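You operate a simulated robot arm through the tools that you are given. There is no shell and no other tool.

Carry out the task below with a simulated robot arm. There is one attempt and no reset: what you move stays moved.

TASK
Mix 4 shots of blue dye into the mixer drum.
Fine: pump them into the measuring jug, tip it in, crank till even; jug back on the table; leave the other dye and the jugs on the drums alone. Set down upright: medium measuring jug.

It is judged by the outcome, as a careful person would: the job done as asked, and still so three seconds after it is handed in. It fails if anything else is knocked over, pushed out of place, dropped, spilled or broken.

THE ROBOT
A 7-joint arm with a fingered hand, fixed in place. Base frame: the origin is on the floor under the middle of its stand, x ahead of it, y to its left, z up. Lengths are in cm, angles in degrees, forces in N, time in s.
With the tool pointing down near the work surface it reaches from about 10 to 88 cm from the base axis. Its first joint turns from -115.0 to 115.0 degrees. Payload 5 kg.
The tool frame sits at the grasp point between the pads (the TCP): z along the fingers, y along the line on which they close. The tips reach 3.2 cm beyond it. The gripper opens to 16 cm; its body begins 8.9 cm behind the TCP. The gripper is a hand of 4 fingers: y runs from the thumb to the fingers, the wrist lies at [0, 0, -26.7] in the tool frame, and closing takes about 1.5 s.
Orientation is told as [roll, pitch, yaw] about the base's x, y, z axes, in that order, counted from this pose: with the fingers straight down and closing along the base's y, the tool's x points along the base's -x, its y along +y and its z along -z.

THE INTERFACE
- The arm moves only by the tool apply_moves. Its argument "steps" is text: rows parted by semicolons, each of 6 numbers parted by spaces: the shift along the tool's x, y, z in units of 30 mm (1.0 is 30 mm), then the turn, a rotation vector about the tool's x, y, z in units of 8 degrees (1.0 is 8 degrees). In form: x y z wx wy wz; .... A call has 1 to 20 rows; each row shifts and turns the commanded pose from where the row before left it, along the tool's axes as they then stand. "fingers" is the closure, from 0 (fully open) to 1 (shut), set as the call begins (left out, the last holds). A call with a number of a shift or a turn outside -1 to 1 is refused whole. A row lasts 0.2 s, in which the tool goes at most 5 cm and 8.6 degrees; a call with a longer step from one row to the next is refused whole, and so is a gripper value outside its range. A pose out of reach is approached as far as the arm can. The call stops where the force on the tool passes 60 N (or 10 N more than at its start, if that is more) or the arm is blocked; 0.2 s more then pass. Each finger travels about 4.5 cm/s and halts on what it meets, pressing with about 28 N; the grip force reading is that of the motor and also rises with nothing between the fingers. The clock runs only during rows and for 0.2 s after the last one: add rows that do not move to give the fingers time. The reply holds the time, the measured pose of the TCP, the force on the tool along the base axes, the opening and the grip force, in the units named above and with some noise, with the torque about the TCP (base axes, N m) and any sound that the robot's microphone picked up.
- Cameras (640 x 400 px; columns grow to the right, rows downward): "scene" is fixed at [20.9, -49.82, 170.4]; the picture's right is [0.71, -0.71, 0.00], its down [-0.44, -0.44, -0.79] and it looks along [0.56, 0.56, -0.62] (base axes); focal length 214 px, centre (320, 200). "wrist" rides on the gripper at [8, -0.4, -11.4] in the tool frame; the picture's right is [0.05, 1.00, 0.00], its down [-0.82, 0.04, -0.58] and it looks along [-0.58, 0.03, 0.82] (tool axes); focal length 265 px, centre (320, 200). There is no depth. A picture from a camera that has moved, and an enlarged one, comes with that camera's place and axes in the base frame and with its lens. The place of the scene camera against the robot may be out by one fixed shift of up to 1.2 cm in any direction.
- grab_frame(camera): a new picture of that camera. It takes no simulated time.
- move_column(by): slides the trunk up (or, below 0, down) by that many cm; the arm rides with it, the base frame stays. It gives what a move gives, with no picture.
- move_fingers(finger1, finger2, finger3, thumb_bend): sets how far each is bent, from 0 (flat) to 1 (curled in); at 0.3 the hand is open as for a grip, at 0.7 the pads meet at the TCP. One left out holds its place. A second passes; each finger stops where it meets its share of the squeeze, and holds until it gets a number again. A gripper value or a shape takes the hand back. It gives what a move gives, with no picture; readings hold the bend of each and the force on the fingers (four entries, about 0 where the hand has none), thumb and palm.
- hand_shape(shape): the hand has 4 fingers and takes this shape, open, in about a second: jaw (thumb against the fingers, like two jaws); tri (thumb and two fingers); tip (a fingertip pinch); poke (one finger out to press); point (the index stretched); flat (the hand flat); cup (the hand cupped); fist (a fist). The gripper value then closes the fingers along that shape, each until it touches; the sizes above hold for jaw. It gives what a move gives, with no picture.
- zoom(camera, box): a new picture of the part [left, top, right, bottom] of that camera's present view, enlarged. It takes no simulated time.
- finish_job(): hands the job in; it is judged then, once.

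Nothing tells you positions but the pictures and the camera data. Unless the task says otherwise, let go and move clear before handing in.

The tools are called as name(argument=value, ...) on one line, values as JSON. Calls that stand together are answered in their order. apply_moves: Moves the arm, as the interface text tells. Its arguments: {"type":"object","properties":{"steps":{"type":"string"},"fingers":{"type":"number"}},"required":["steps"]} The other tools are called the same way: move_column (by) moves the trunk up or down; hand_shape (shape) gives the hand a shape; move_fingers (finger1, finger2, finger3, thumb_bend) moves the fingers one by one; grab_frame (camera) takes a picture; zoom (camera, box) takes an enlarged picture of a part of a camera's view; finish_job () hands the job in.

At the start:

```text
clock: 0.0
position: [44.35, 37.73, 160.46]
tcp_rot: [0.0, 0.0, 0.0]
wrist_force: [-0.6, -0.2, 0.3]
ft_torque: [0.0, 0.04, 0.0]
finger_gap: 15.99
gripper_force: 0.1
shape: jaw
bend: [0.3, 0.3, 0.3, 0.3]
finger forces: [0.0, 0.0, 0.1, 0.0, 0.0, 0.1]
trunk travel left (down, up): [-80.0, 19.0]
```

scene: 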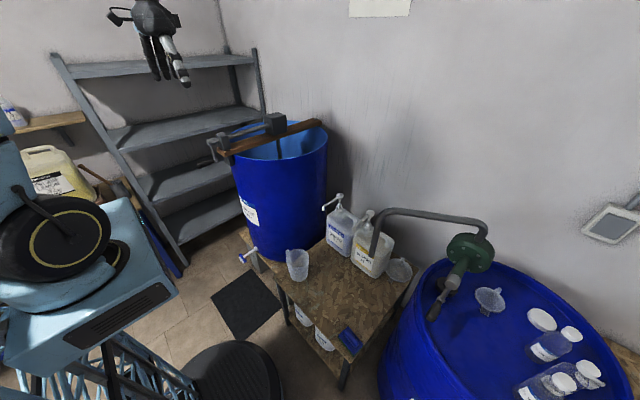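
wrist: 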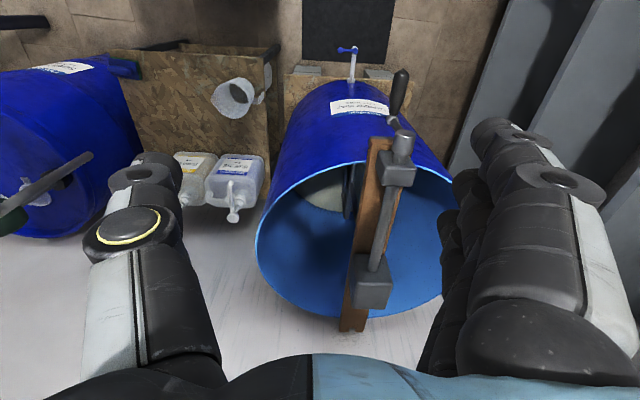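

I see a blue mixer drum with a crank and a wooden bar across it, a table with two pump bottles and a measuring jug, and another drum with a pump. I'll take closer pictures before moving anything.

zoom(camera="scene", box=[230, 170, 430, 295])

zoom(camera="scene", box=[190, 90, 350, 190])

zoom(camera="wrist", box=[160, 40, 420, 240])

zoom(camera="scene", box=[230, 230, 390, 390])

```text
3.20 times, centred on (330, 232) of scene
camera zoom: at [20.9, -49.82, 170.4], right [0.71, -0.71, 0.0], down [-0.44, -0.44, -0.79], along [0.56, 0.56, -0.62], focal length 686 px, centre (288, 96)
```

zoom: 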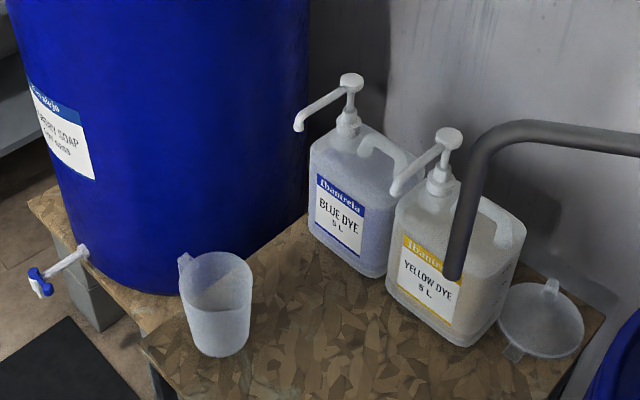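

```text
4.00 times, centred on (270, 140) of scene
camera zoom: at [20.9, -49.82, 170.4], right [0.71, -0.71, 0.0], down [-0.44, -0.44, -0.79], along [0.56, 0.56, -0.62], focal length 858 px, centre (520, 440)
```

zoom: 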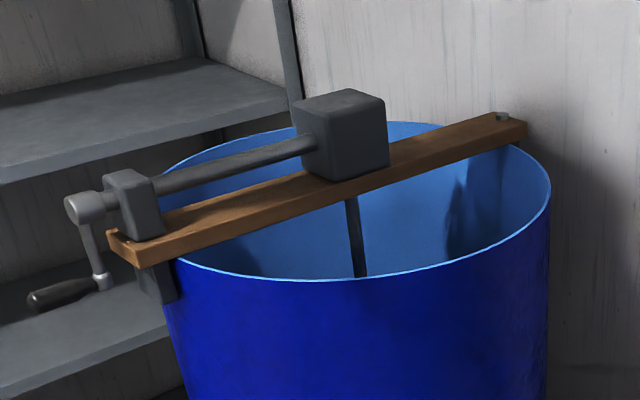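

```text
2.00 times, centred on (290, 140) of wrist
camera zoom: at [36.25, 37.47, 171.72], right [-0.05, 1.0, 0.0], down [0.82, 0.04, 0.58], along [0.58, 0.03, -0.82], focal length 531 px, centre (380, 320)
```

zoom: 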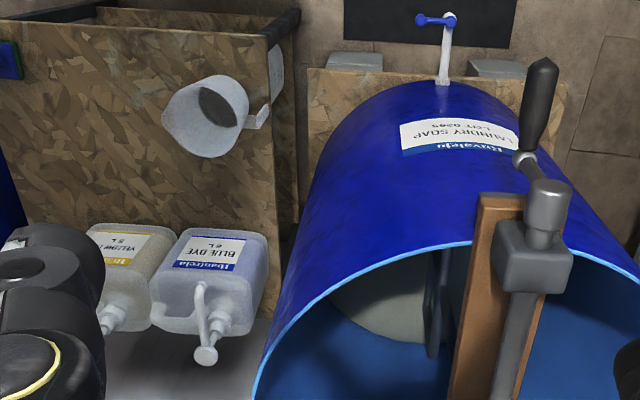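

```text
2.50 times, centred on (310, 310) of scene
camera zoom: at [20.9, -49.82, 170.4], right [0.71, -0.71, 0.0], down [-0.44, -0.44, -0.79], along [0.56, 0.56, -0.62], focal length 536 px, centre (345, -75)
```

zoom: 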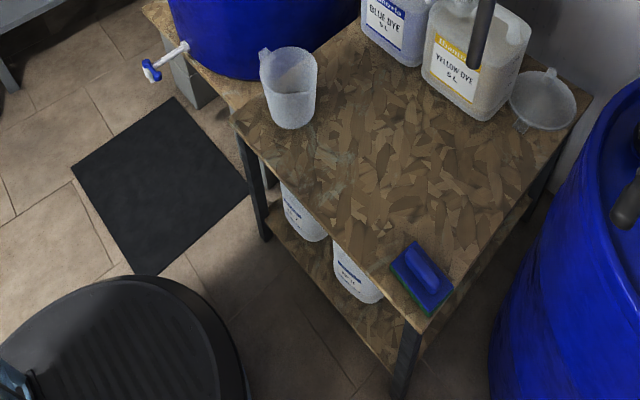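

The blue dye pump head looks to be near (96, 10, 99) with its spout tip near (84, 10, 97). The table top is around z = 61 and the crank hub near (52, 51, 131). I'll zoom further on the jug and the drum contents.

zoom(camera="scene", box=[275, 235, 325, 290])

zoom(camera="wrist", box=[160, 60, 290, 160])

zoom(camera="wrist", box=[250, 150, 450, 340])

zoom(camera="scene", box=[310, 180, 420, 290])

```text
7.27 times, centred on (300, 262) of scene
camera zoom: at [20.9, -49.82, 170.4], right [0.71, -0.71, 0.0], down [-0.44, -0.44, -0.79], along [0.56, 0.56, -0.62], focal length 1560 px, centre (466, -254)
```

zoom: 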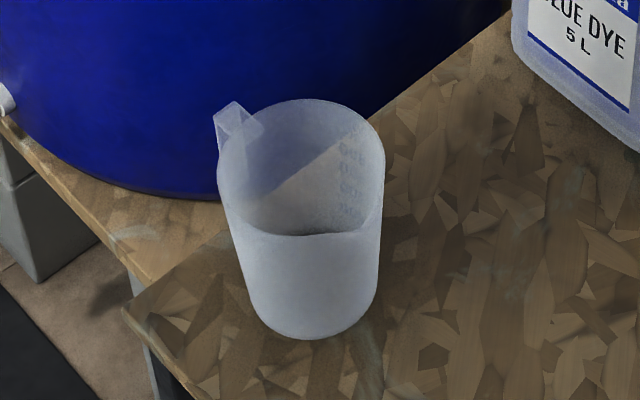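

```text
4.00 times, centred on (225, 110) of wrist
camera zoom: at [36.25, 37.47, 171.72], right [-0.05, 1.0, 0.0], down [0.82, 0.04, 0.58], along [0.58, 0.03, -0.82], focal length 1062 px, centre (700, 560)
```

zoom: 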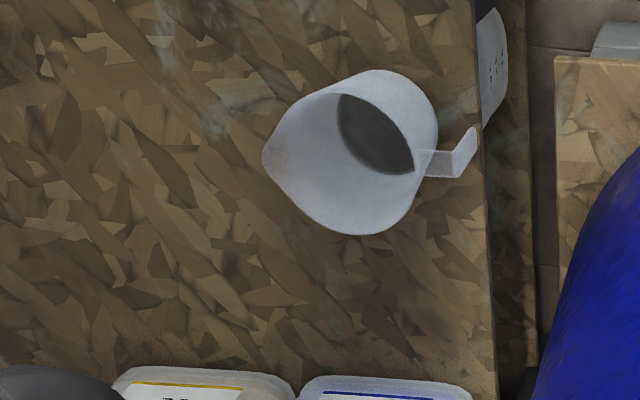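

```text
2.11 times, centred on (350, 245) of wrist
camera zoom: at [36.25, 37.47, 171.72], right [-0.05, 1.0, 0.0], down [0.82, 0.04, 0.58], along [0.58, 0.03, -0.82], focal length 559 px, centre (257, 105)
```

zoom: 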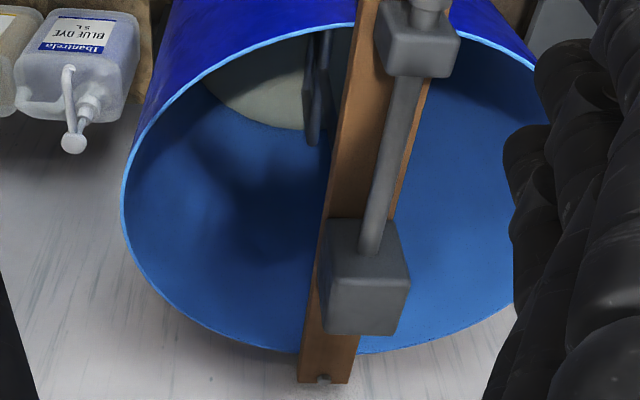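

```text
3.64 times, centred on (365, 235) of scene
camera zoom: at [20.9, -49.82, 170.4], right [0.71, -0.71, 0.0], down [-0.44, -0.44, -0.79], along [0.56, 0.56, -0.62], focal length 780 px, centre (156, 73)
```

zoom: 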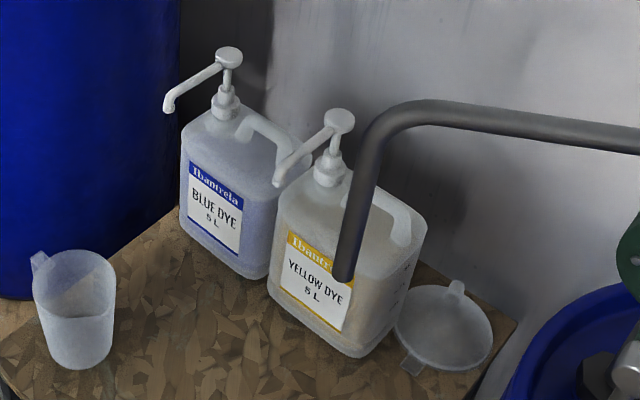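

The jug stands near (62, 8.5), about 16 cm tall and 12 cm across the rim, with its handle towards +y and its lip towards -y. The hand is close to the drum and crank, so I'll move it towards -y before lowering the trunk.

apply_moves(steps="0 -1 0 0 0 0;0 -1 0 0 0 0;0 -1 0 0 0 0;0 -1 0 0 0 0;0 -1 0 0 0 0;0 -1 0 0 0 0;0 -1 0 0 0 0;0 -1 0 0 0 0;0 -1 0 0 0 0;0 -1 0 0 0 0;0 -1 0 0 0 0;0 -1 0 0 0 0")

grab_frame(camera="wrist")

grab_frame(camera="scene")

```text
clock: 2.6
position: [44.08, 1.85, 160.59]
tcp_rot: [-0.1, 0.0, 0.1]
wrist_force: [0.0, -0.1, 0.8]
ft_torque: [-0.02, -0.05, -0.02]
finger_gap: 15.97
gripper_force: 0.0
shape: jaw
bend: [0.3, 0.3, 0.3, 0.3]
finger forces: [0.1, 0.1, 0.0, 0.0, 0.0, 0.0]
trunk travel left (down, up): [-80.0, 19.0]
```

```text
taken
camera wrist: at [36.04, 1.45, 171.9], right [-0.05, 1.0, 0.0], down [0.82, 0.04, 0.58], along [0.58, 0.03, -0.82], focal length 265 px, centre (320, 200)
```

wrist: 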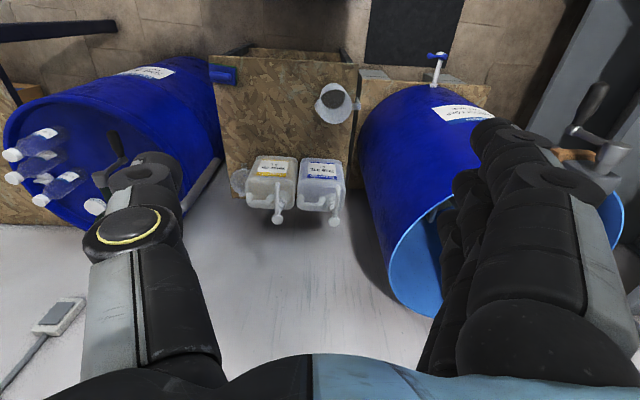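

```text
taken
```

scene: 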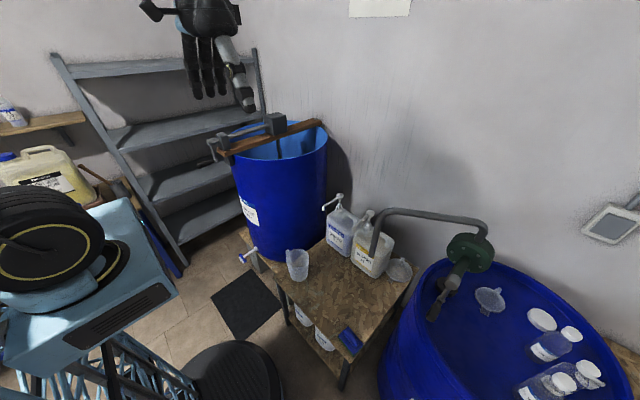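

The hand is now clear of the drum, and this view sits in front of the table. I'll zoom here to triangulate the bottles and the jug.

zoom(camera="wrist", box=[220, 130, 380, 240])

zoom(camera="wrist", box=[290, 60, 390, 130])

zoom(camera="wrist", box=[200, 30, 460, 200])

```text
3.64 times, centred on (300, 185) of wrist
camera zoom: at [36.04, 1.45, 171.9], right [-0.05, 1.0, 0.0], down [0.82, 0.04, 0.58], along [0.58, 0.03, -0.82], focal length 965 px, centre (393, 254)
```

zoom: 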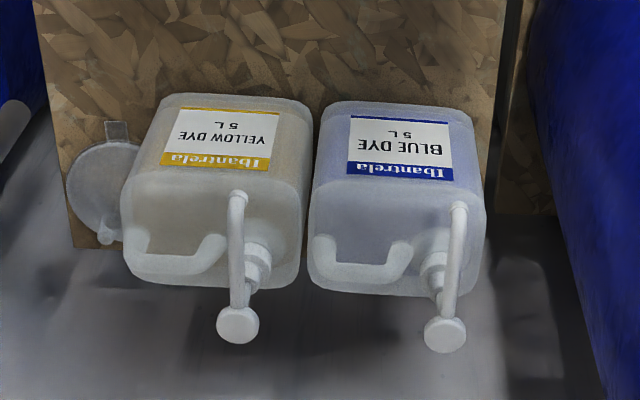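

```text
5.71 times, centred on (340, 95) of wrist
camera zoom: at [36.04, 1.45, 171.9], right [-0.05, 1.0, 0.0], down [0.82, 0.04, 0.58], along [0.58, 0.03, -0.82], focal length 1517 px, centre (206, 800)
```

zoom: 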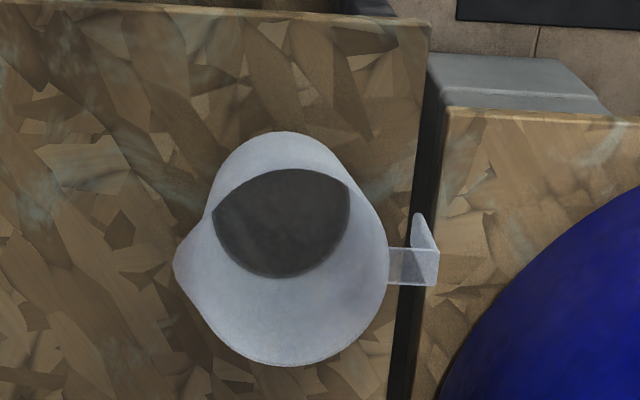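

```text
2.35 times, centred on (330, 115) of wrist
camera zoom: at [36.04, 1.45, 171.9], right [-0.05, 1.0, 0.0], down [0.82, 0.04, 0.58], along [0.58, 0.03, -0.82], focal length 624 px, centre (296, 400)
```

zoom: 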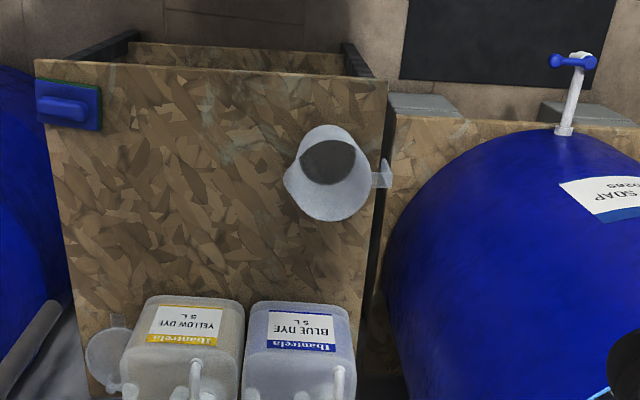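

I've triangulated these positions:
- Jug axis about (62.5, 7.8), rim z about 76.
- Table top z about 61.5.
- Spout tip about (83.7, 10, 96).
- Pump head about (96.7, 9.7, 98.5).

Next I'll lower the trunk with the arm held in front of the table.

move_column(by=-55)

grab_frame(camera="scene")

grab_frame(camera="wrist")

```text
refused: -55 is not a number from -40 to 40
```

```text
taken
```

scene: 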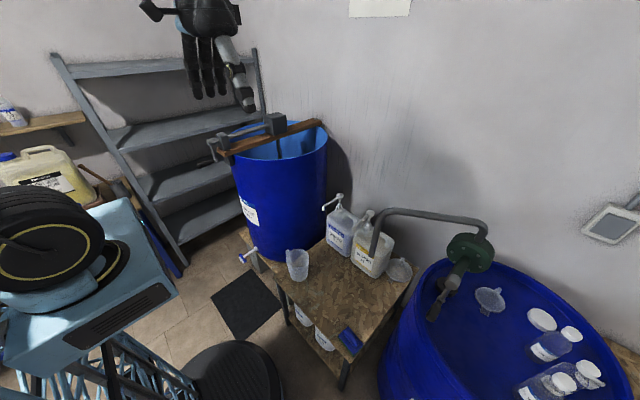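

```text
taken
camera wrist: at [36.04, 1.45, 171.9], right [-0.05, 1.0, 0.0], down [0.82, 0.04, 0.58], along [0.58, 0.03, -0.82], focal length 265 px, centre (320, 200)
```

wrist: 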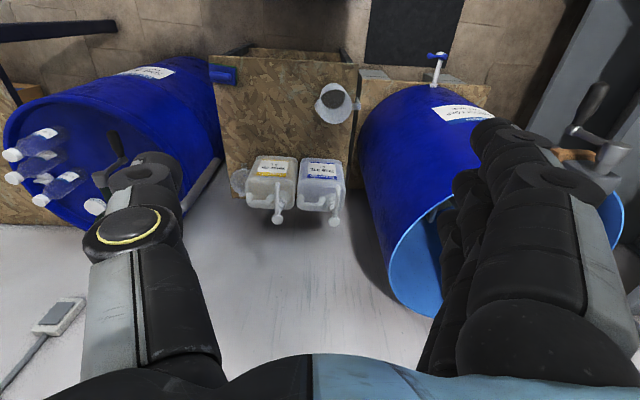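

That call was refused because the trunk moves at most 40 cm at a time. I'll lower it by 38 cm, with the hand still over free space.

move_column(by=-38)

grab_frame(camera="scene")

grab_frame(camera="wrist")

```text
clock: 6.3
position: [44.14, 1.98, 122.65]
tcp_rot: [0.1, -0.1, -0.1]
wrist_force: [-0.6, -0.2, -0.8]
ft_torque: [0.0, -0.03, -0.06]
finger_gap: 15.99
gripper_force: 0.1
shape: jaw
bend: [0.3, 0.3, 0.3, 0.3]
finger forces: [0.0, 0.0, 0.1, 0.1, 0.0, 0.0]
trunk travel left (down, up): [-42.0, 57.0]
```

```text
taken
```

scene: 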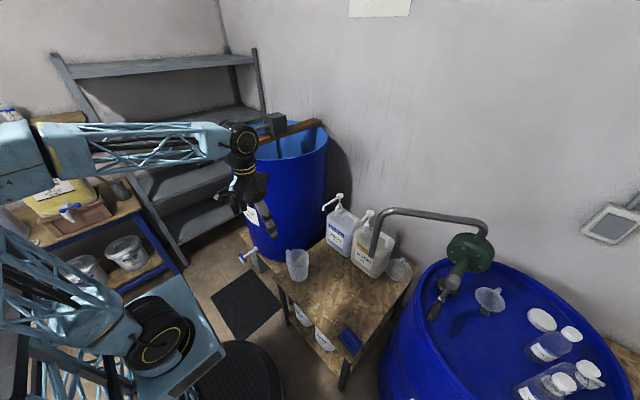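

```text
taken
camera wrist: at [36.07, 1.57, 133.89], right [-0.05, 1.0, 0.0], down [0.82, 0.04, 0.58], along [0.58, 0.03, -0.82], focal length 265 px, centre (320, 200)
```

wrist: 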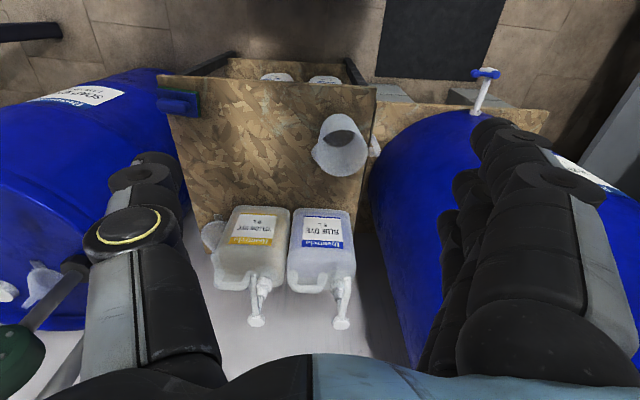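

The arm is clear and this view is closer. I'll zoom in to refine the jug, spout and bottle positions.

zoom(camera="wrist", box=[190, 195, 370, 335])

zoom(camera="wrist", box=[290, 80, 400, 190])

```text
2.86 times, centred on (280, 265) of wrist
camera zoom: at [36.07, 1.57, 133.89], right [-0.05, 1.0, 0.0], down [0.82, 0.04, 0.58], along [0.58, 0.03, -0.82], focal length 758 px, centre (434, 14)
```

zoom: 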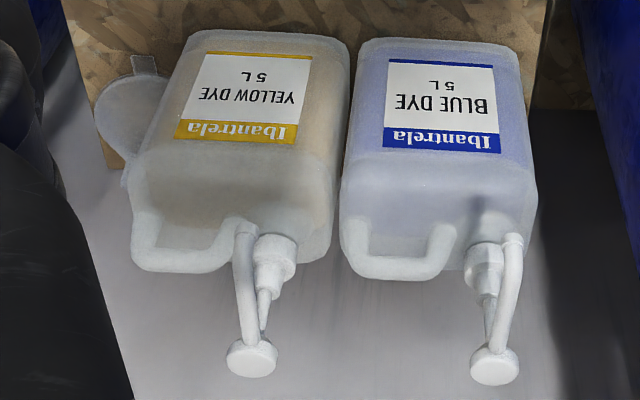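

```text
3.64 times, centred on (345, 135) of wrist
camera zoom: at [36.07, 1.57, 133.89], right [-0.05, 1.0, 0.0], down [0.82, 0.04, 0.58], along [0.58, 0.03, -0.82], focal length 965 px, centre (229, 436)
```

zoom: 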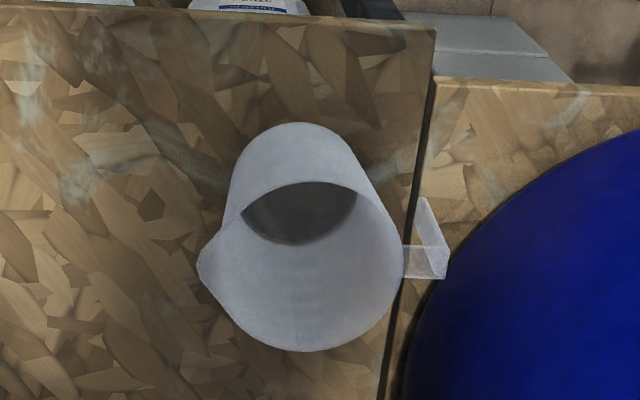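

Refined, the jug axis is about (62.2, 7.8), and its handle sticks out to y of about 17. I'll yaw the hand about 60° and pitch it towards horizontal, so it comes in from the -x/-y side and the fingers miss the handle.

apply_moves(steps="0 0 0 0 0 -0.9375;0 0 0 0 0 -0.9375;0 0 0 0 0 -0.9375;0 0 0 0 0 -0.9375;0 0 0 0 0 -0.9375;0 0 0 0 0 -0.9375;0 0 0 0 0 -0.9375;0 0 0 0 0 -0.9375;0.394 -0.852 0 0 0 0;0.394 -0.852 0 0 0 0;0.394 -0.852 0 0 0 0;0.394 -0.852 0 0 0 0;0.394 -0.852 0 0 0 0", fingers=0)

apply_moves(steps="0 0 0 0 -0.9028 0;0 0 0 0 -0.9028 0;0 0 0 0 -0.9028 0;0 0 0 0 -0.9028 0;0 0 0 0 -0.9028 0;0 0 0 0 -0.9028 0;0 0 0 0 -0.9028 0;0 0 0 0 -0.9028 0;0 0 0 0 -0.9028 0")

grab_frame(camera="scene")

grab_frame(camera="wrist")

```text
clock: 9.1
position: [52.4, -10.13, 122.71]
tcp_rot: [0.0, 0.0, 60.0]
wrist_force: [0.9, 0.1, 0.7]
ft_torque: [0.01, 0.0, -0.02]
finger_gap: 16.01
gripper_force: 0.0
shape: jaw
bend: [0.3, 0.3, 0.3, 0.3]
finger forces: [0.0, 0.0, 0.0, 0.0, 0.0, 0.0]
trunk travel left (down, up): [-42.0, 57.0]
```

```text
clock: 11.1
position: [59.05, -1.46, 132.99]
tcp_rot: [4.3, -53.8, 53.9]
wrist_force: [-1.3, 0.4, 0.6]
ft_torque: [-0.02, 0.02, -0.01]
finger_gap: 16.01
gripper_force: 0.1
shape: jaw
bend: [0.3, 0.3, 0.3, 0.3]
finger forces: [0.1, 0.0, 0.0, 0.0, 0.1, 0.0]
out of reach, approached as far as the arm can: row 5, 6, 7, 8, 9
trunk travel left (down, up): [-42.0, 57.0]
```

```text
taken
```

scene: 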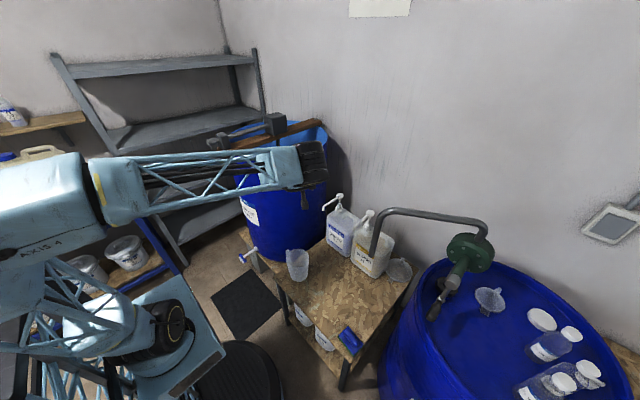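

```text
taken
camera wrist: at [51.96, -13.32, 133.14], right [-0.86, 0.51, 0.0], down [0.01, 0.01, 1.0], along [0.51, 0.86, -0.01], focal length 265 px, centre (320, 200)
```

wrist: 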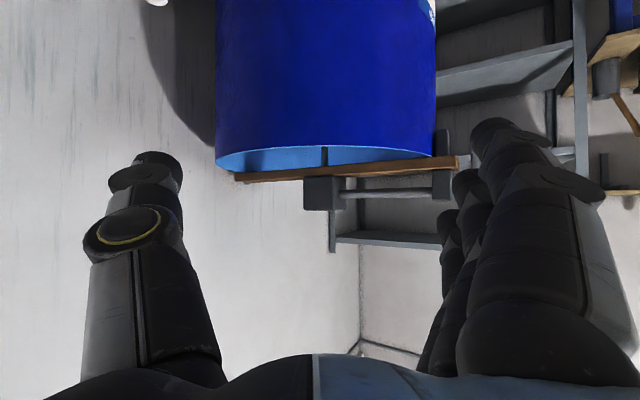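

The pose was out of reach because the wrist would have to bend too far sideways. I'll ease the pitch back and use a gentler heading of about 45°.

apply_moves(steps="0 0 0 0 0.9 0;0 0 0 0 0.9 0;0 0 0 0 0.9 0")

```text
clock: 11.9
position: [59.05, -1.36, 132.94]
tcp_rot: [1.3, -34.3, 58.0]
wrist_force: [0.2, 0.5, -0.3]
ft_torque: [0.02, 0.04, 0.01]
finger_gap: 16.0
gripper_force: 0.0
shape: jaw
bend: [0.3, 0.3, 0.3, 0.3]
finger forces: [0.0, 0.0, 0.0, 0.0, 0.0, 0.0]
trunk travel left (down, up): [-42.0, 57.0]
```

The commanded pose restarts from where the arm actually is. I'll correct the yaw to about 45° and pitch to 45°, then lower the trunk with the hand above the table.

apply_moves(steps="0 0 0 0.54 0 0.67;0 0 0 0.54 0 0.67;-0.5 0 0 0 -0.67 0;-0.5 0 0 0 -0.67 0")

move_column(by=-36)

grab_frame(camera="scene")

grab_frame(camera="wrist")

```text
clock: 12.9
position: [60.68, 0.33, 134.78]
tcp_rot: [0.0, -45.1, 45.0]
wrist_force: [-0.2, -0.6, -0.3]
ft_torque: [0.01, 0.05, -0.01]
finger_gap: 16.01
gripper_force: 0.0
shape: jaw
bend: [0.3, 0.3, 0.3, 0.3]
finger forces: [0.1, 0.0, 0.0, 0.0, 0.1, 0.0]
trunk travel left (down, up): [-42.0, 57.0]
```

```text
clock: 16.4
position: [60.77, 0.25, 98.85]
tcp_rot: [-0.1, -44.9, 45.0]
wrist_force: [0.2, -0.3, 1.0]
ft_torque: [-0.01, 0.02, 0.0]
finger_gap: 15.99
gripper_force: 0.0
shape: jaw
bend: [0.3, 0.3, 0.3, 0.3]
finger forces: [0.0, 0.0, 0.0, 0.1, 0.0, 0.0]
trunk travel left (down, up): [-6.0, 93.0]
```

```text
taken
```

scene: 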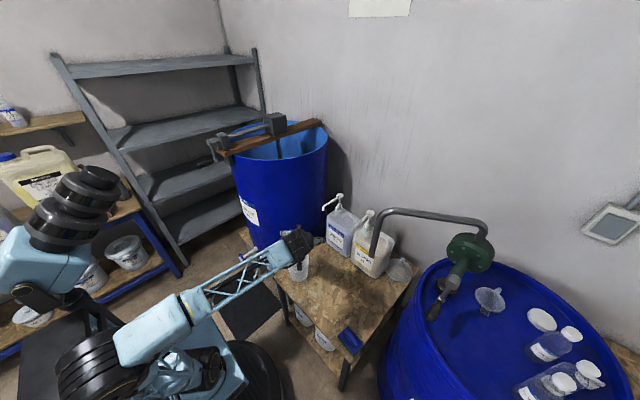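

```text
taken
camera wrist: at [51.38, -9.62, 101.09], right [-0.73, 0.68, -0.04], down [0.09, 0.15, 0.98], along [0.67, 0.72, -0.17], focal length 265 px, centre (320, 200)
```

wrist: 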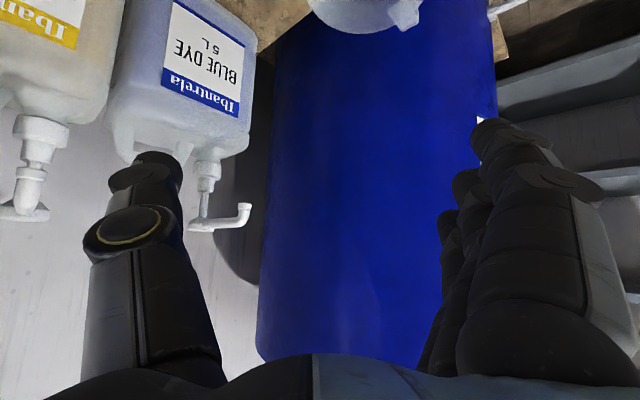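

The jug now shows in the wrist view. I'll line the hand up above it with the tool 33° below horizontal, then check alignment before descending.

apply_moves(steps="-0.56 0.725 0.56 0 0 0;-0.56 0.725 0.56 0 0 0;0 0 0 0 -0.75 0;0 0 0 0 -0.75 0;0 0 0 0 0 0")

grab_frame(camera="scene")

grab_frame(camera="wrist")

zoom(camera="scene", box=[220, 200, 360, 300])

```text
clock: 17.8
position: [60.94, 11.28, 97.56]
tcp_rot: [0.3, -55.5, 49.2]
wrist_force: [0.4, -0.6, -0.2]
ft_torque: [0.04, 0.02, 0.01]
finger_gap: 16.02
gripper_force: 0.1
shape: jaw
bend: [0.3, 0.3, 0.3, 0.3]
finger forces: [0.0, 0.1, 0.0, 0.0, 0.0, 0.0]
trunk travel left (down, up): [-6.0, 93.0]
stopped in row 5: the arm was blocked; the commanded pose is now the measured one
```

```text
taken
```

scene: 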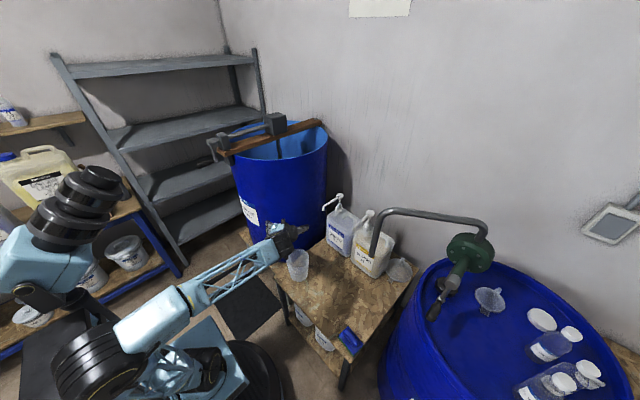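

```text
taken
camera wrist: at [52.23, 0.58, 97.34], right [-0.78, 0.63, -0.04], down [-0.04, 0.01, 1.0], along [0.63, 0.78, 0.01], focal length 265 px, centre (320, 200)
```

wrist: 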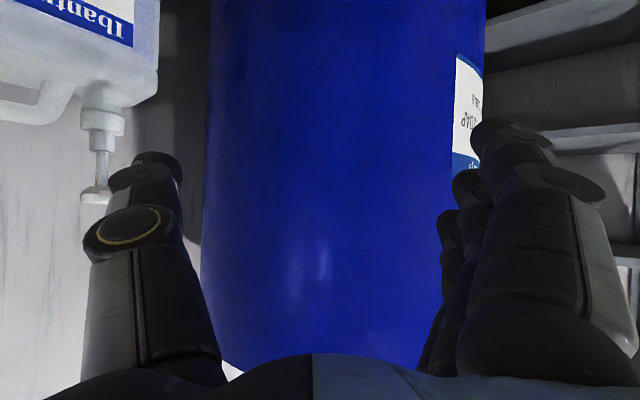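

```text
4.00 times, centred on (290, 250) of scene
camera zoom: at [20.9, -49.82, 170.4], right [0.71, -0.71, 0.0], down [-0.44, -0.44, -0.79], along [0.56, 0.56, -0.62], focal length 858 px, centre (440, 0)
```

zoom: 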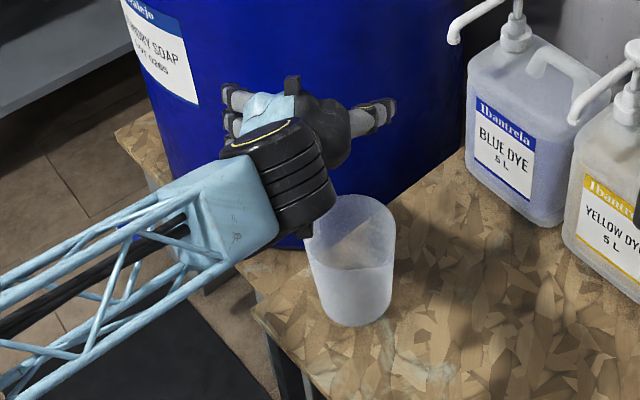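

The move was reported as blocked partway, and the hand ended above the jug's far side. I'll look at the robot's own links to see what blocked it.

zoom(camera="scene", box=[0, 140, 320, 400])

```text
1.54 times, centred on (160, 270) of scene
camera zoom: at [20.9, -49.82, 170.4], right [0.71, -0.71, 0.0], down [-0.44, -0.44, -0.79], along [0.56, 0.56, -0.62], focal length 330 px, centre (566, 92)
```

zoom: 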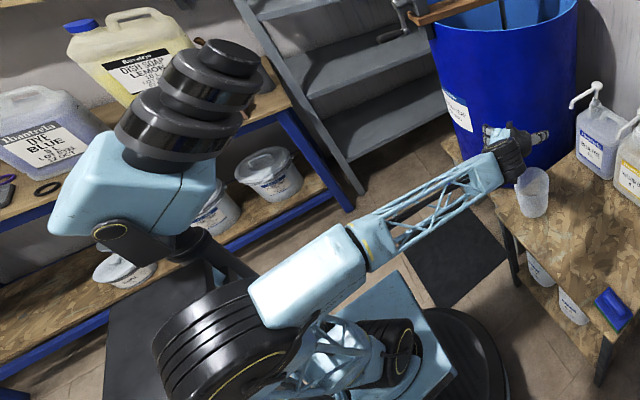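

The elbow is folded tightly behind the robot because the shoulder sits too low. I'll raise the trunk and let the arm reach down, which unfolds it.

move_column(by=40)

zoom(camera="scene", box=[0, 40, 360, 300])

```text
clock: 21.6
position: [60.63, 10.84, 137.97]
tcp_rot: [-0.1, -56.0, 48.8]
wrist_force: [0.4, 0.2, 0.6]
ft_torque: [0.01, 0.01, 0.0]
finger_gap: 15.99
gripper_force: 0.0
shape: jaw
bend: [0.3, 0.3, 0.3, 0.3]
finger forces: [0.0, 0.0, 0.0, 0.1, 0.0, 0.1]
trunk travel left (down, up): [-46.0, 53.0]
```

```text
1.54 times, centred on (180, 170) of scene
camera zoom: at [20.9, -49.82, 170.4], right [0.71, -0.71, 0.0], down [-0.44, -0.44, -0.79], along [0.56, 0.56, -0.62], focal length 330 px, centre (535, 246)
```

zoom: 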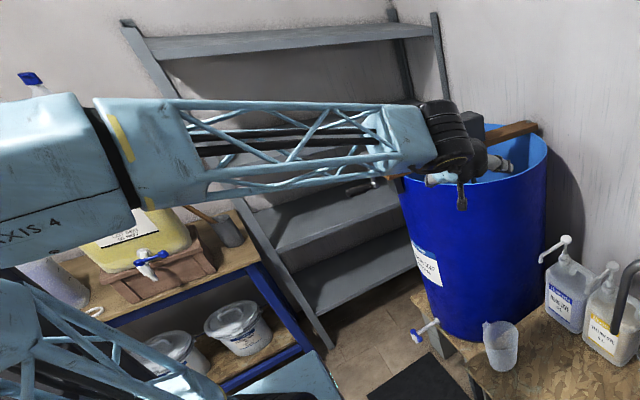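

The arm is unfolding well. Now I'll lower the hand with the arm to just above the jug and check from both cameras.

apply_moves(steps="0.8685 -0.079 0.5005 0.03 0 0.02;0.8685 -0.079 0.5005 0.03 0 0.02;0.8685 -0.079 0.5005 0.03 0 0.02;0.8685 -0.079 0.5005 0.03 0 0.02;0.8685 -0.079 0.5005 0.03 0 0.02;0.8685 -0.079 0.5005 0.03 0 0.02;0.8685 -0.079 0.5005 0.03 0 0.02;0.8685 -0.079 0.5005 0.03 0 0.02;0.8685 -0.079 0.5005 0.03 0 0.02;0.8685 -0.079 0.5005 0.03 0 0.02;0.8685 -0.079 0.5005 0.03 0 0.02;0.8685 -0.079 0.5005 0.03 0 0.02;0.8685 -0.079 0.5005 0.03 0 0.02")

grab_frame(camera="scene")

grab_frame(camera="wrist")

```text
clock: 24.4
position: [64.65, 15.84, 121.96]
tcp_rot: [0.4, -54.2, 44.5]
wrist_force: [-0.3, 0.6, 0.2]
ft_torque: [0.01, -0.01, 0.0]
finger_gap: 16.01
gripper_force: 0.1
shape: jaw
bend: [0.3, 0.3, 0.3, 0.3]
finger forces: [0.0, 0.0, 0.1, 0.0, 0.0, 0.0]
out of reach, approached as far as the arm can: row 4, 5, 6, 7, 8, 9, 10, 11, 12, 13
trunk travel left (down, up): [-46.0, 53.0]
```

```text
taken
```

scene: 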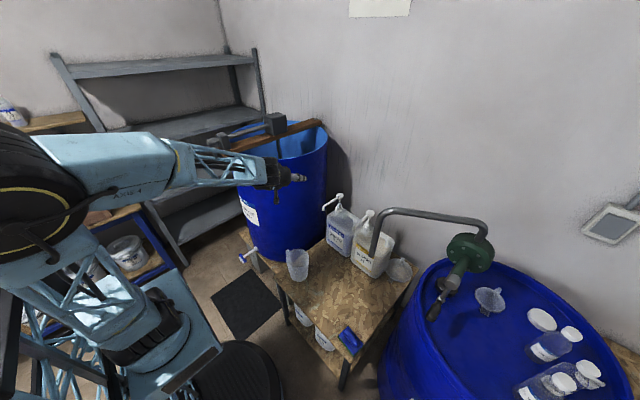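

```text
taken
camera wrist: at [55.07, 5.81, 122.07], right [-0.72, 0.69, -0.04], down [-0.02, 0.04, 1.0], along [0.69, 0.72, -0.01], focal length 265 px, centre (320, 200)
```

wrist: 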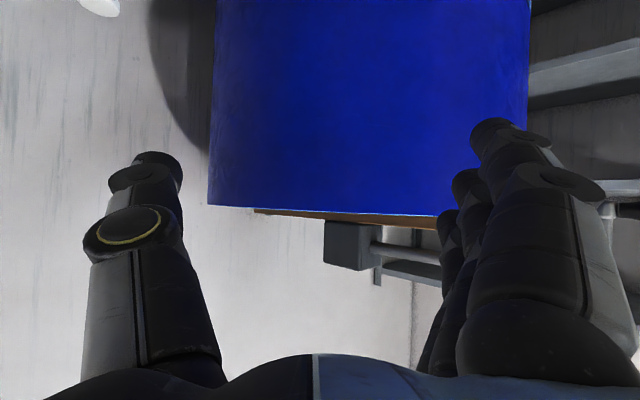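

That pose is near a joint limit. A steeper tool, about 38° from vertical, should be reachable with the trunk low. I'll reduce the tilt, centre over the jug and lower the trunk again.

apply_moves(steps="0 0 0 0 0.667 0;0 0 0 0 0.667 0;0 0 0 0 0.667 0;0.78 -0.45 -0.61 0 0 0;0.78 -0.45 -0.61 0 0 0;0.78 -0.45 -0.61 0 0 0")

move_column(by=-30)

grab_frame(camera="wrist")

grab_frame(camera="scene")

```text
clock: 25.8
position: [61.45, 6.65, 121.54]
tcp_rot: [-0.1, -39.9, 45.3]
wrist_force: [0.4, 1.2, -0.4]
ft_torque: [-0.05, 0.0, -0.01]
finger_gap: 16.0
gripper_force: 0.1
shape: jaw
bend: [0.3, 0.3, 0.3, 0.3]
finger forces: [0.0, 0.0, 0.0, 0.0, 0.0, 0.0]
trunk travel left (down, up): [-46.0, 53.0]
```

```text
clock: 28.8
position: [61.38, 6.49, 91.67]
tcp_rot: [0.0, -40.1, 45.3]
wrist_force: [-0.1, 0.0, 0.1]
ft_torque: [0.0, 0.02, 0.0]
finger_gap: 15.98
gripper_force: 0.1
shape: jaw
bend: [0.3, 0.3, 0.3, 0.3]
finger forces: [0.0, 0.0, 0.1, 0.0, 0.0, 0.1]
trunk travel left (down, up): [-16.0, 83.0]
```

```text
taken
camera wrist: at [52.22, -3.14, 95.15], right [-0.74, 0.68, -0.03], down [0.15, 0.21, 0.97], along [0.66, 0.71, -0.26], focal length 265 px, centre (320, 200)
```

wrist: 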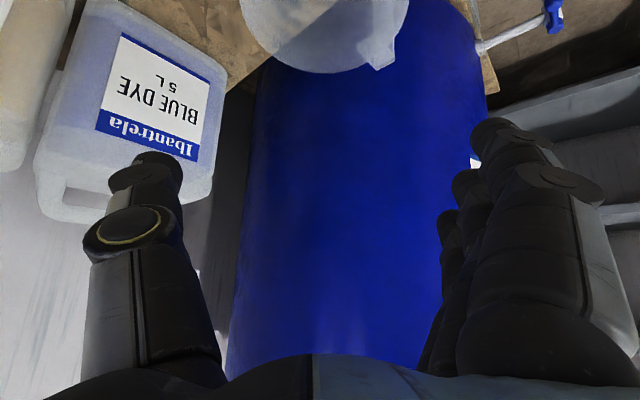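

```text
taken
```

scene: 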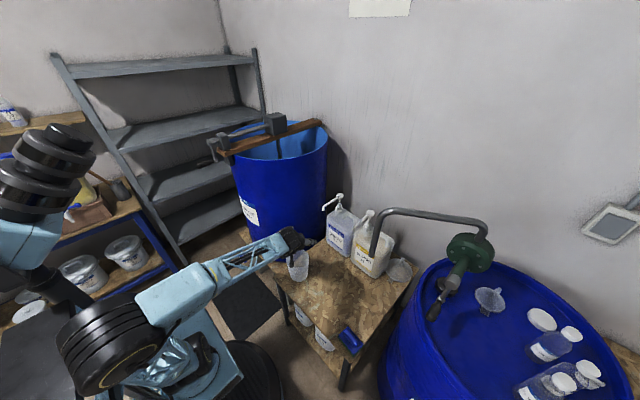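

The hand is centred over the jug with the fingers straddling it. I'll descend most of the way and check.

apply_moves(steps="0.644 0 0.765 0 0 0;0.644 0 0.765 0 0 0;0.644 0 0.765 0 0 0;0.644 0 0.765 0 0 0")

grab_frame(camera="wrist")

zoom(camera="scene", box=[230, 200, 370, 300])

```text
clock: 29.8
position: [61.63, 6.46, 79.59]
tcp_rot: [-0.1, -40.0, 45.2]
wrist_force: [-0.1, 0.7, 0.1]
ft_torque: [0.02, 0.03, -0.05]
finger_gap: 15.99
gripper_force: 0.0
shape: jaw
bend: [0.3, 0.3, 0.3, 0.3]
finger forces: [0.1, 0.1, 0.0, 0.1, 0.0, 0.0]
trunk travel left (down, up): [-16.0, 83.0]
```

```text
taken
camera wrist: at [52.43, -3.24, 83.1], right [-0.74, 0.68, -0.03], down [0.15, 0.21, 0.97], along [0.66, 0.71, -0.26], focal length 265 px, centre (320, 200)
```

wrist: 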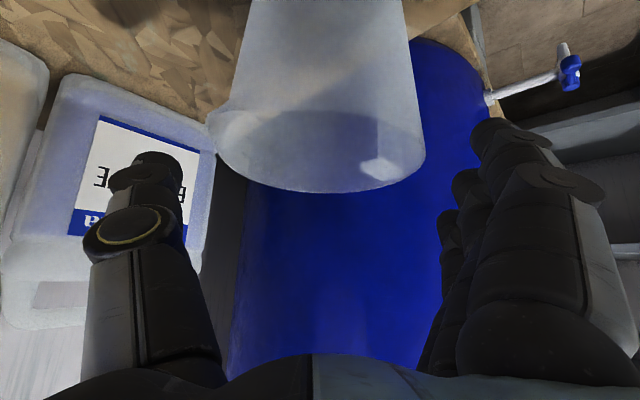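

```text
4.00 times, centred on (300, 250) of scene
camera zoom: at [20.9, -49.82, 170.4], right [0.71, -0.71, 0.0], down [-0.44, -0.44, -0.79], along [0.56, 0.56, -0.62], focal length 858 px, centre (400, 0)
```

zoom: 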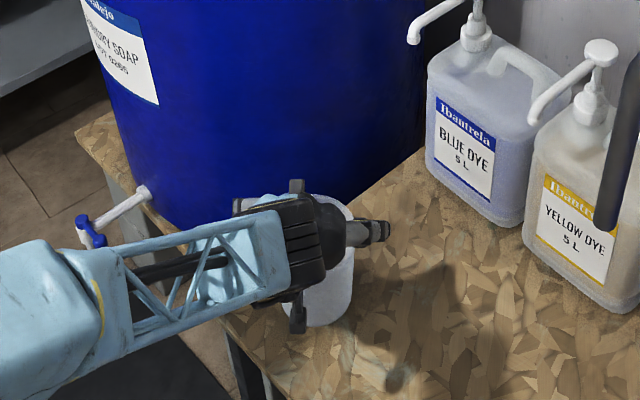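

The jug sits centred between thumb and fingers. I'll descend the last 7.6 cm, then close gently.

apply_moves(steps="0.543 0.05 0.645 0 0 0;0.543 0.05 0.645 0 0 0;0.543 0.05 0.645 0 0 0")

grab_frame(camera="wrist")

```text
clock: 30.6
position: [61.16, 7.73, 76.96]
tcp_rot: [0.0, -39.3, 45.0]
wrist_force: [0.3, 0.3, -1.0]
ft_torque: [0.0, -0.04, 0.05]
finger_gap: 15.98
gripper_force: 0.0
shape: jaw
bend: [0.3, 0.3, 0.3, 0.3]
finger forces: [0.0, 0.0, 0.0, 0.0, 0.1, 0.0]
out of reach, approached as far as the arm can: row 1, 2, 3
trunk travel left (down, up): [-16.0, 83.0]
```

```text
taken
camera wrist: at [51.84, -1.94, 80.62], right [-0.73, 0.68, -0.03], down [0.16, 0.22, 0.96], along [0.66, 0.7, -0.27], focal length 265 px, centre (320, 200)
```

wrist: 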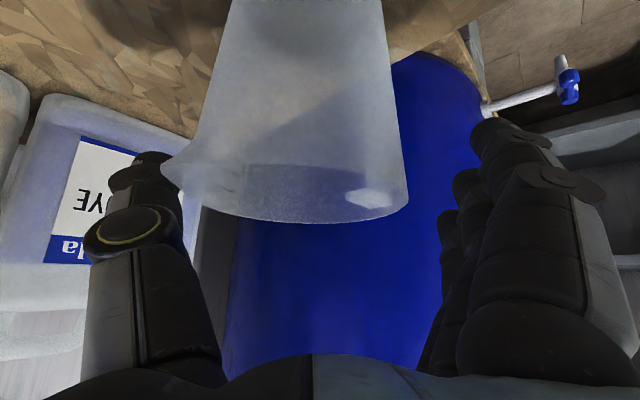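

The arm reached its limit at z of 77 and drifted left a little. I'll recentre laterally and do the last few centimetres with the trunk.

apply_moves(steps="0 -0.25 0 0 0 0;0 0 0 0 0 0")

move_column(by=-4)

grab_frame(camera="wrist")

zoom(camera="scene", box=[230, 200, 370, 300])

```text
clock: 31.2
position: [61.54, 7.31, 77.44]
tcp_rot: [0.0, -39.5, 45.0]
wrist_force: [0.9, -0.9, 0.7]
ft_torque: [-0.05, 0.01, -0.02]
finger_gap: 16.0
gripper_force: 0.0
shape: jaw
bend: [0.3, 0.3, 0.3, 0.3]
finger forces: [0.0, 0.1, 0.0, 0.0, 0.1, 0.0]
out of reach, approached as far as the arm can: row 1
trunk travel left (down, up): [-16.0, 83.0]
```

```text
clock: 32.0
position: [61.36, 7.29, 73.39]
tcp_rot: [0.0, -39.4, 45.1]
wrist_force: [-0.1, -0.7, 0.1]
ft_torque: [0.02, 0.01, 0.0]
finger_gap: 15.98
gripper_force: 0.0
shape: jaw
bend: [0.3, 0.3, 0.3, 0.3]
finger forces: [0.0, 0.0, 0.0, 0.0, 0.0, 0.0]
trunk travel left (down, up): [-12.0, 87.0]
```

```text
taken
camera wrist: at [52.26, -2.39, 77.01], right [-0.73, 0.68, -0.03], down [0.16, 0.22, 0.96], along [0.66, 0.7, -0.26], focal length 265 px, centre (320, 200)
```

wrist: 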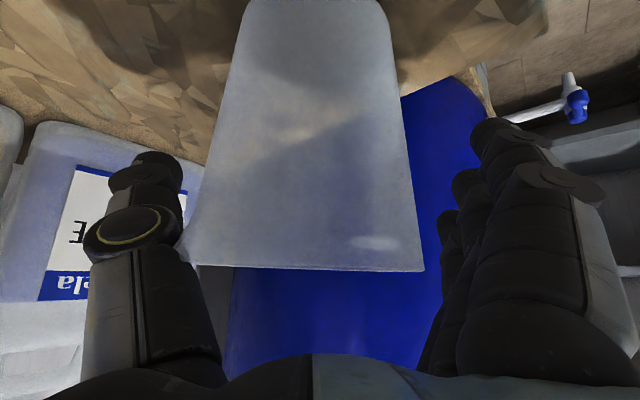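

```text
4.00 times, centred on (300, 250) of scene
camera zoom: at [20.9, -49.82, 170.4], right [0.71, -0.71, 0.0], down [-0.44, -0.44, -0.79], along [0.56, 0.56, -0.62], focal length 858 px, centre (400, 0)
```

zoom: 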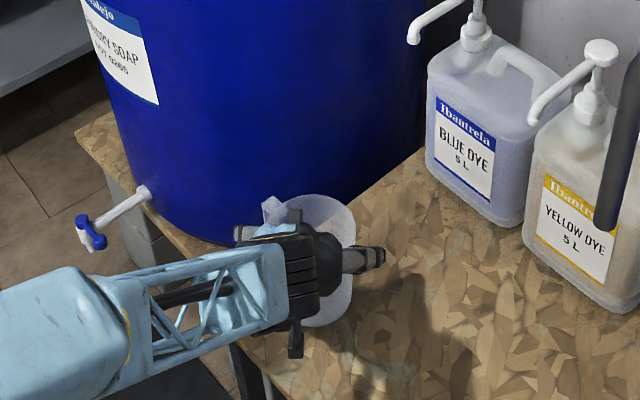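

The jug's rim is just below the palm and the thumb and fingers are on either side. I'll go 1.5 cm lower, then close in steps and watch the forces.

move_column(by=-1.5)

apply_moves(steps="0 0 0 0 0 0;0 0 0 0 0 0;0 0 0 0 0 0;0 0 0 0 0 0", fingers=0.2)

grab_frame(camera="wrist")

```text
clock: 32.6
position: [61.33, 7.28, 71.92]
tcp_rot: [0.0, -39.5, 44.9]
wrist_force: [0.4, -0.4, 0.4]
ft_torque: [-0.02, 0.02, 0.04]
finger_gap: 16.0
gripper_force: 0.0
shape: jaw
bend: [0.3, 0.3, 0.3, 0.3]
finger forces: [0.1, 0.1, 0.0, 0.0, 0.0, 0.1]
trunk travel left (down, up): [-10.5, 88.5]
```

```text
clock: 33.6
position: [61.46, 7.31, 71.84]
tcp_rot: [0.0, -39.5, 44.9]
wrist_force: [0.1, -0.3, 0.4]
ft_torque: [0.0, -0.02, 0.0]
finger_gap: 12.83
gripper_force: 0.1
shape: jaw
bend: [0.59, 0.59, 0.59, 0.55]
finger forces: [0.0, 0.1, 0.0, 0.0, 0.1, 0.1]
trunk travel left (down, up): [-10.5, 88.5]
```

```text
taken
camera wrist: at [52.26, -2.39, 75.51], right [-0.73, 0.68, -0.03], down [0.16, 0.22, 0.96], along [0.66, 0.7, -0.26], focal length 265 px, centre (320, 200)
```

wrist: 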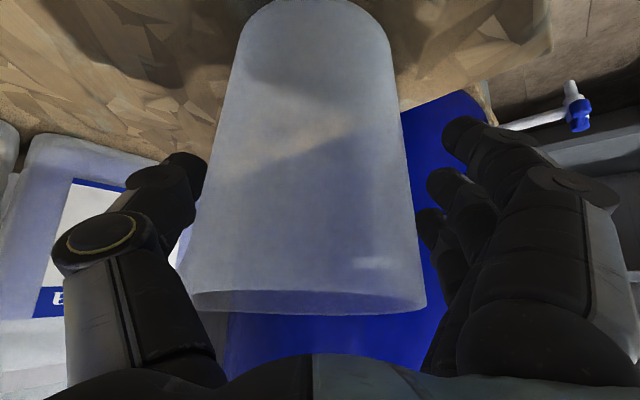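

The fingers are coming in evenly around the jug. I'll keep closing in small steps until contact.

apply_moves(steps="0 0 0 0 0 0;0 0 0 0 0 0;0 0 0 0 0 0", fingers=0.3)

apply_moves(steps="0 0 0 0 0 0;0 0 0 0 0 0;0 0 0 0 0 0", fingers=0.38)

grab_frame(camera="wrist")

zoom(camera="scene", box=[230, 200, 370, 300])

```text
clock: 34.5
position: [61.52, 7.25, 71.9]
tcp_rot: [0.0, -39.5, 45.0]
wrist_force: [0.0, 0.0, 0.3]
ft_torque: [0.05, 0.01, -0.02]
finger_gap: 11.22
gripper_force: 0.2
shape: jaw
bend: [0.66, 0.66, 0.66, 0.63]
finger forces: [0.0, 0.0, 0.1, 0.0, 0.2, 0.1]
trunk travel left (down, up): [-10.5, 88.5]
```

```text
clock: 35.2
position: [61.42, 7.44, 71.9]
tcp_rot: [0.1, -39.5, 45.0]
wrist_force: [0.3, -0.3, -1.6]
ft_torque: [-0.04, -0.01, 0.03]
finger_gap: 9.95
gripper_force: 27.9
shape: jaw
bend: [0.72, 0.7, 0.71, 0.67]
finger forces: [7.6, 8.3, 8.2, 0.0, 24.2, 0.1]
trunk travel left (down, up): [-10.5, 88.5]
```

```text
taken
camera wrist: at [52.26, -2.38, 75.51], right [-0.73, 0.68, -0.03], down [0.16, 0.22, 0.96], along [0.66, 0.7, -0.26], focal length 265 px, centre (320, 200)
```

wrist: 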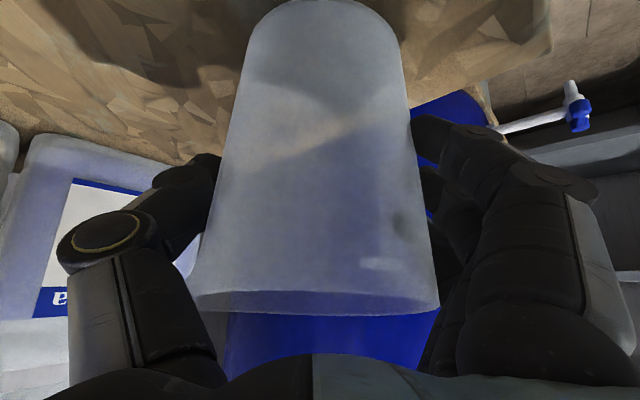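

```text
4.00 times, centred on (300, 250) of scene
camera zoom: at [20.9, -49.82, 170.4], right [0.71, -0.71, 0.0], down [-0.44, -0.44, -0.79], along [0.56, 0.56, -0.62], focal length 858 px, centre (400, 0)
```

zoom: 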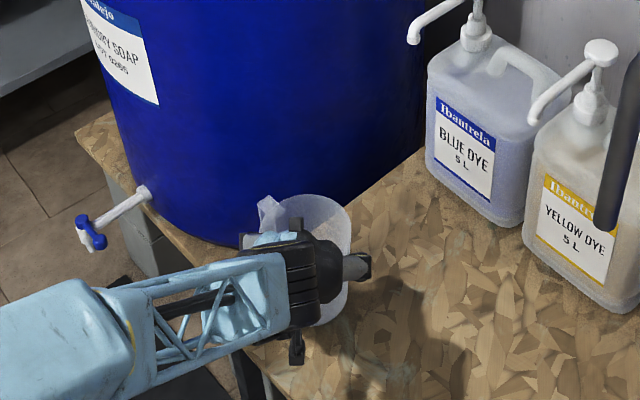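

All fingers and the thumb now hold the jug. I'll lift straight up with the trunk and check the hold.

apply_moves(steps="0 0 0 0 0 0;0 0 0 0 0 0", fingers=0.42)

move_column(by=4)

grab_frame(camera="wrist")

zoom(camera="scene", box=[230, 180, 400, 300])

```text
clock: 35.9
position: [61.4, 7.24, 71.97]
tcp_rot: [0.1, -39.6, 44.9]
wrist_force: [-1.1, -0.5, -0.4]
ft_torque: [-0.01, 0.03, -0.02]
finger_gap: 10.05
gripper_force: 28.0
shape: jaw
bend: [0.72, 0.7, 0.71, 0.67]
finger forces: [7.8, 8.3, 8.3, 0.0, 24.1, 0.0]
trunk travel left (down, up): [-10.5, 88.5]
```

```text
clock: 36.7
position: [61.45, 7.25, 75.92]
tcp_rot: [0.0, -39.4, 45.0]
wrist_force: [0.3, 0.5, -1.3]
ft_torque: [-0.05, 0.01, 0.02]
finger_gap: 10.06
gripper_force: 28.2
shape: jaw
bend: [0.72, 0.7, 0.71, 0.67]
finger forces: [7.7, 8.3, 8.3, 0.0, 24.2, 0.0]
trunk travel left (down, up): [-14.5, 84.5]
```

```text
taken
camera wrist: at [52.26, -2.38, 79.51], right [-0.73, 0.68, -0.03], down [0.16, 0.22, 0.96], along [0.66, 0.7, -0.26], focal length 265 px, centre (320, 200)
```

wrist: 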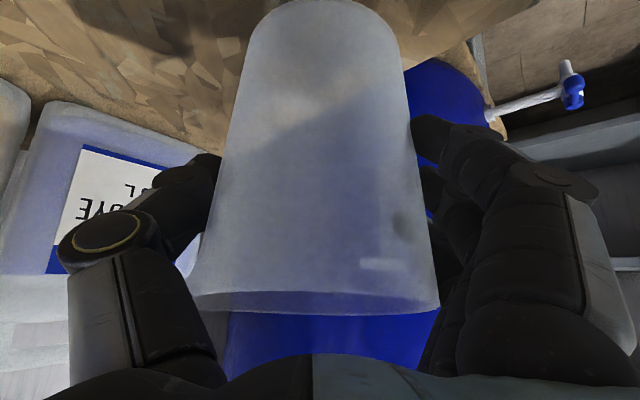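

```text
3.33 times, centred on (315, 240) of scene
camera zoom: at [20.9, -49.82, 170.4], right [0.71, -0.71, 0.0], down [-0.44, -0.44, -0.79], along [0.56, 0.56, -0.62], focal length 715 px, centre (337, 67)
```

zoom: 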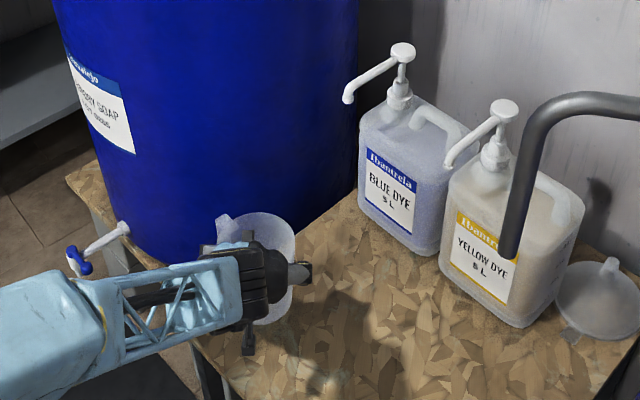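

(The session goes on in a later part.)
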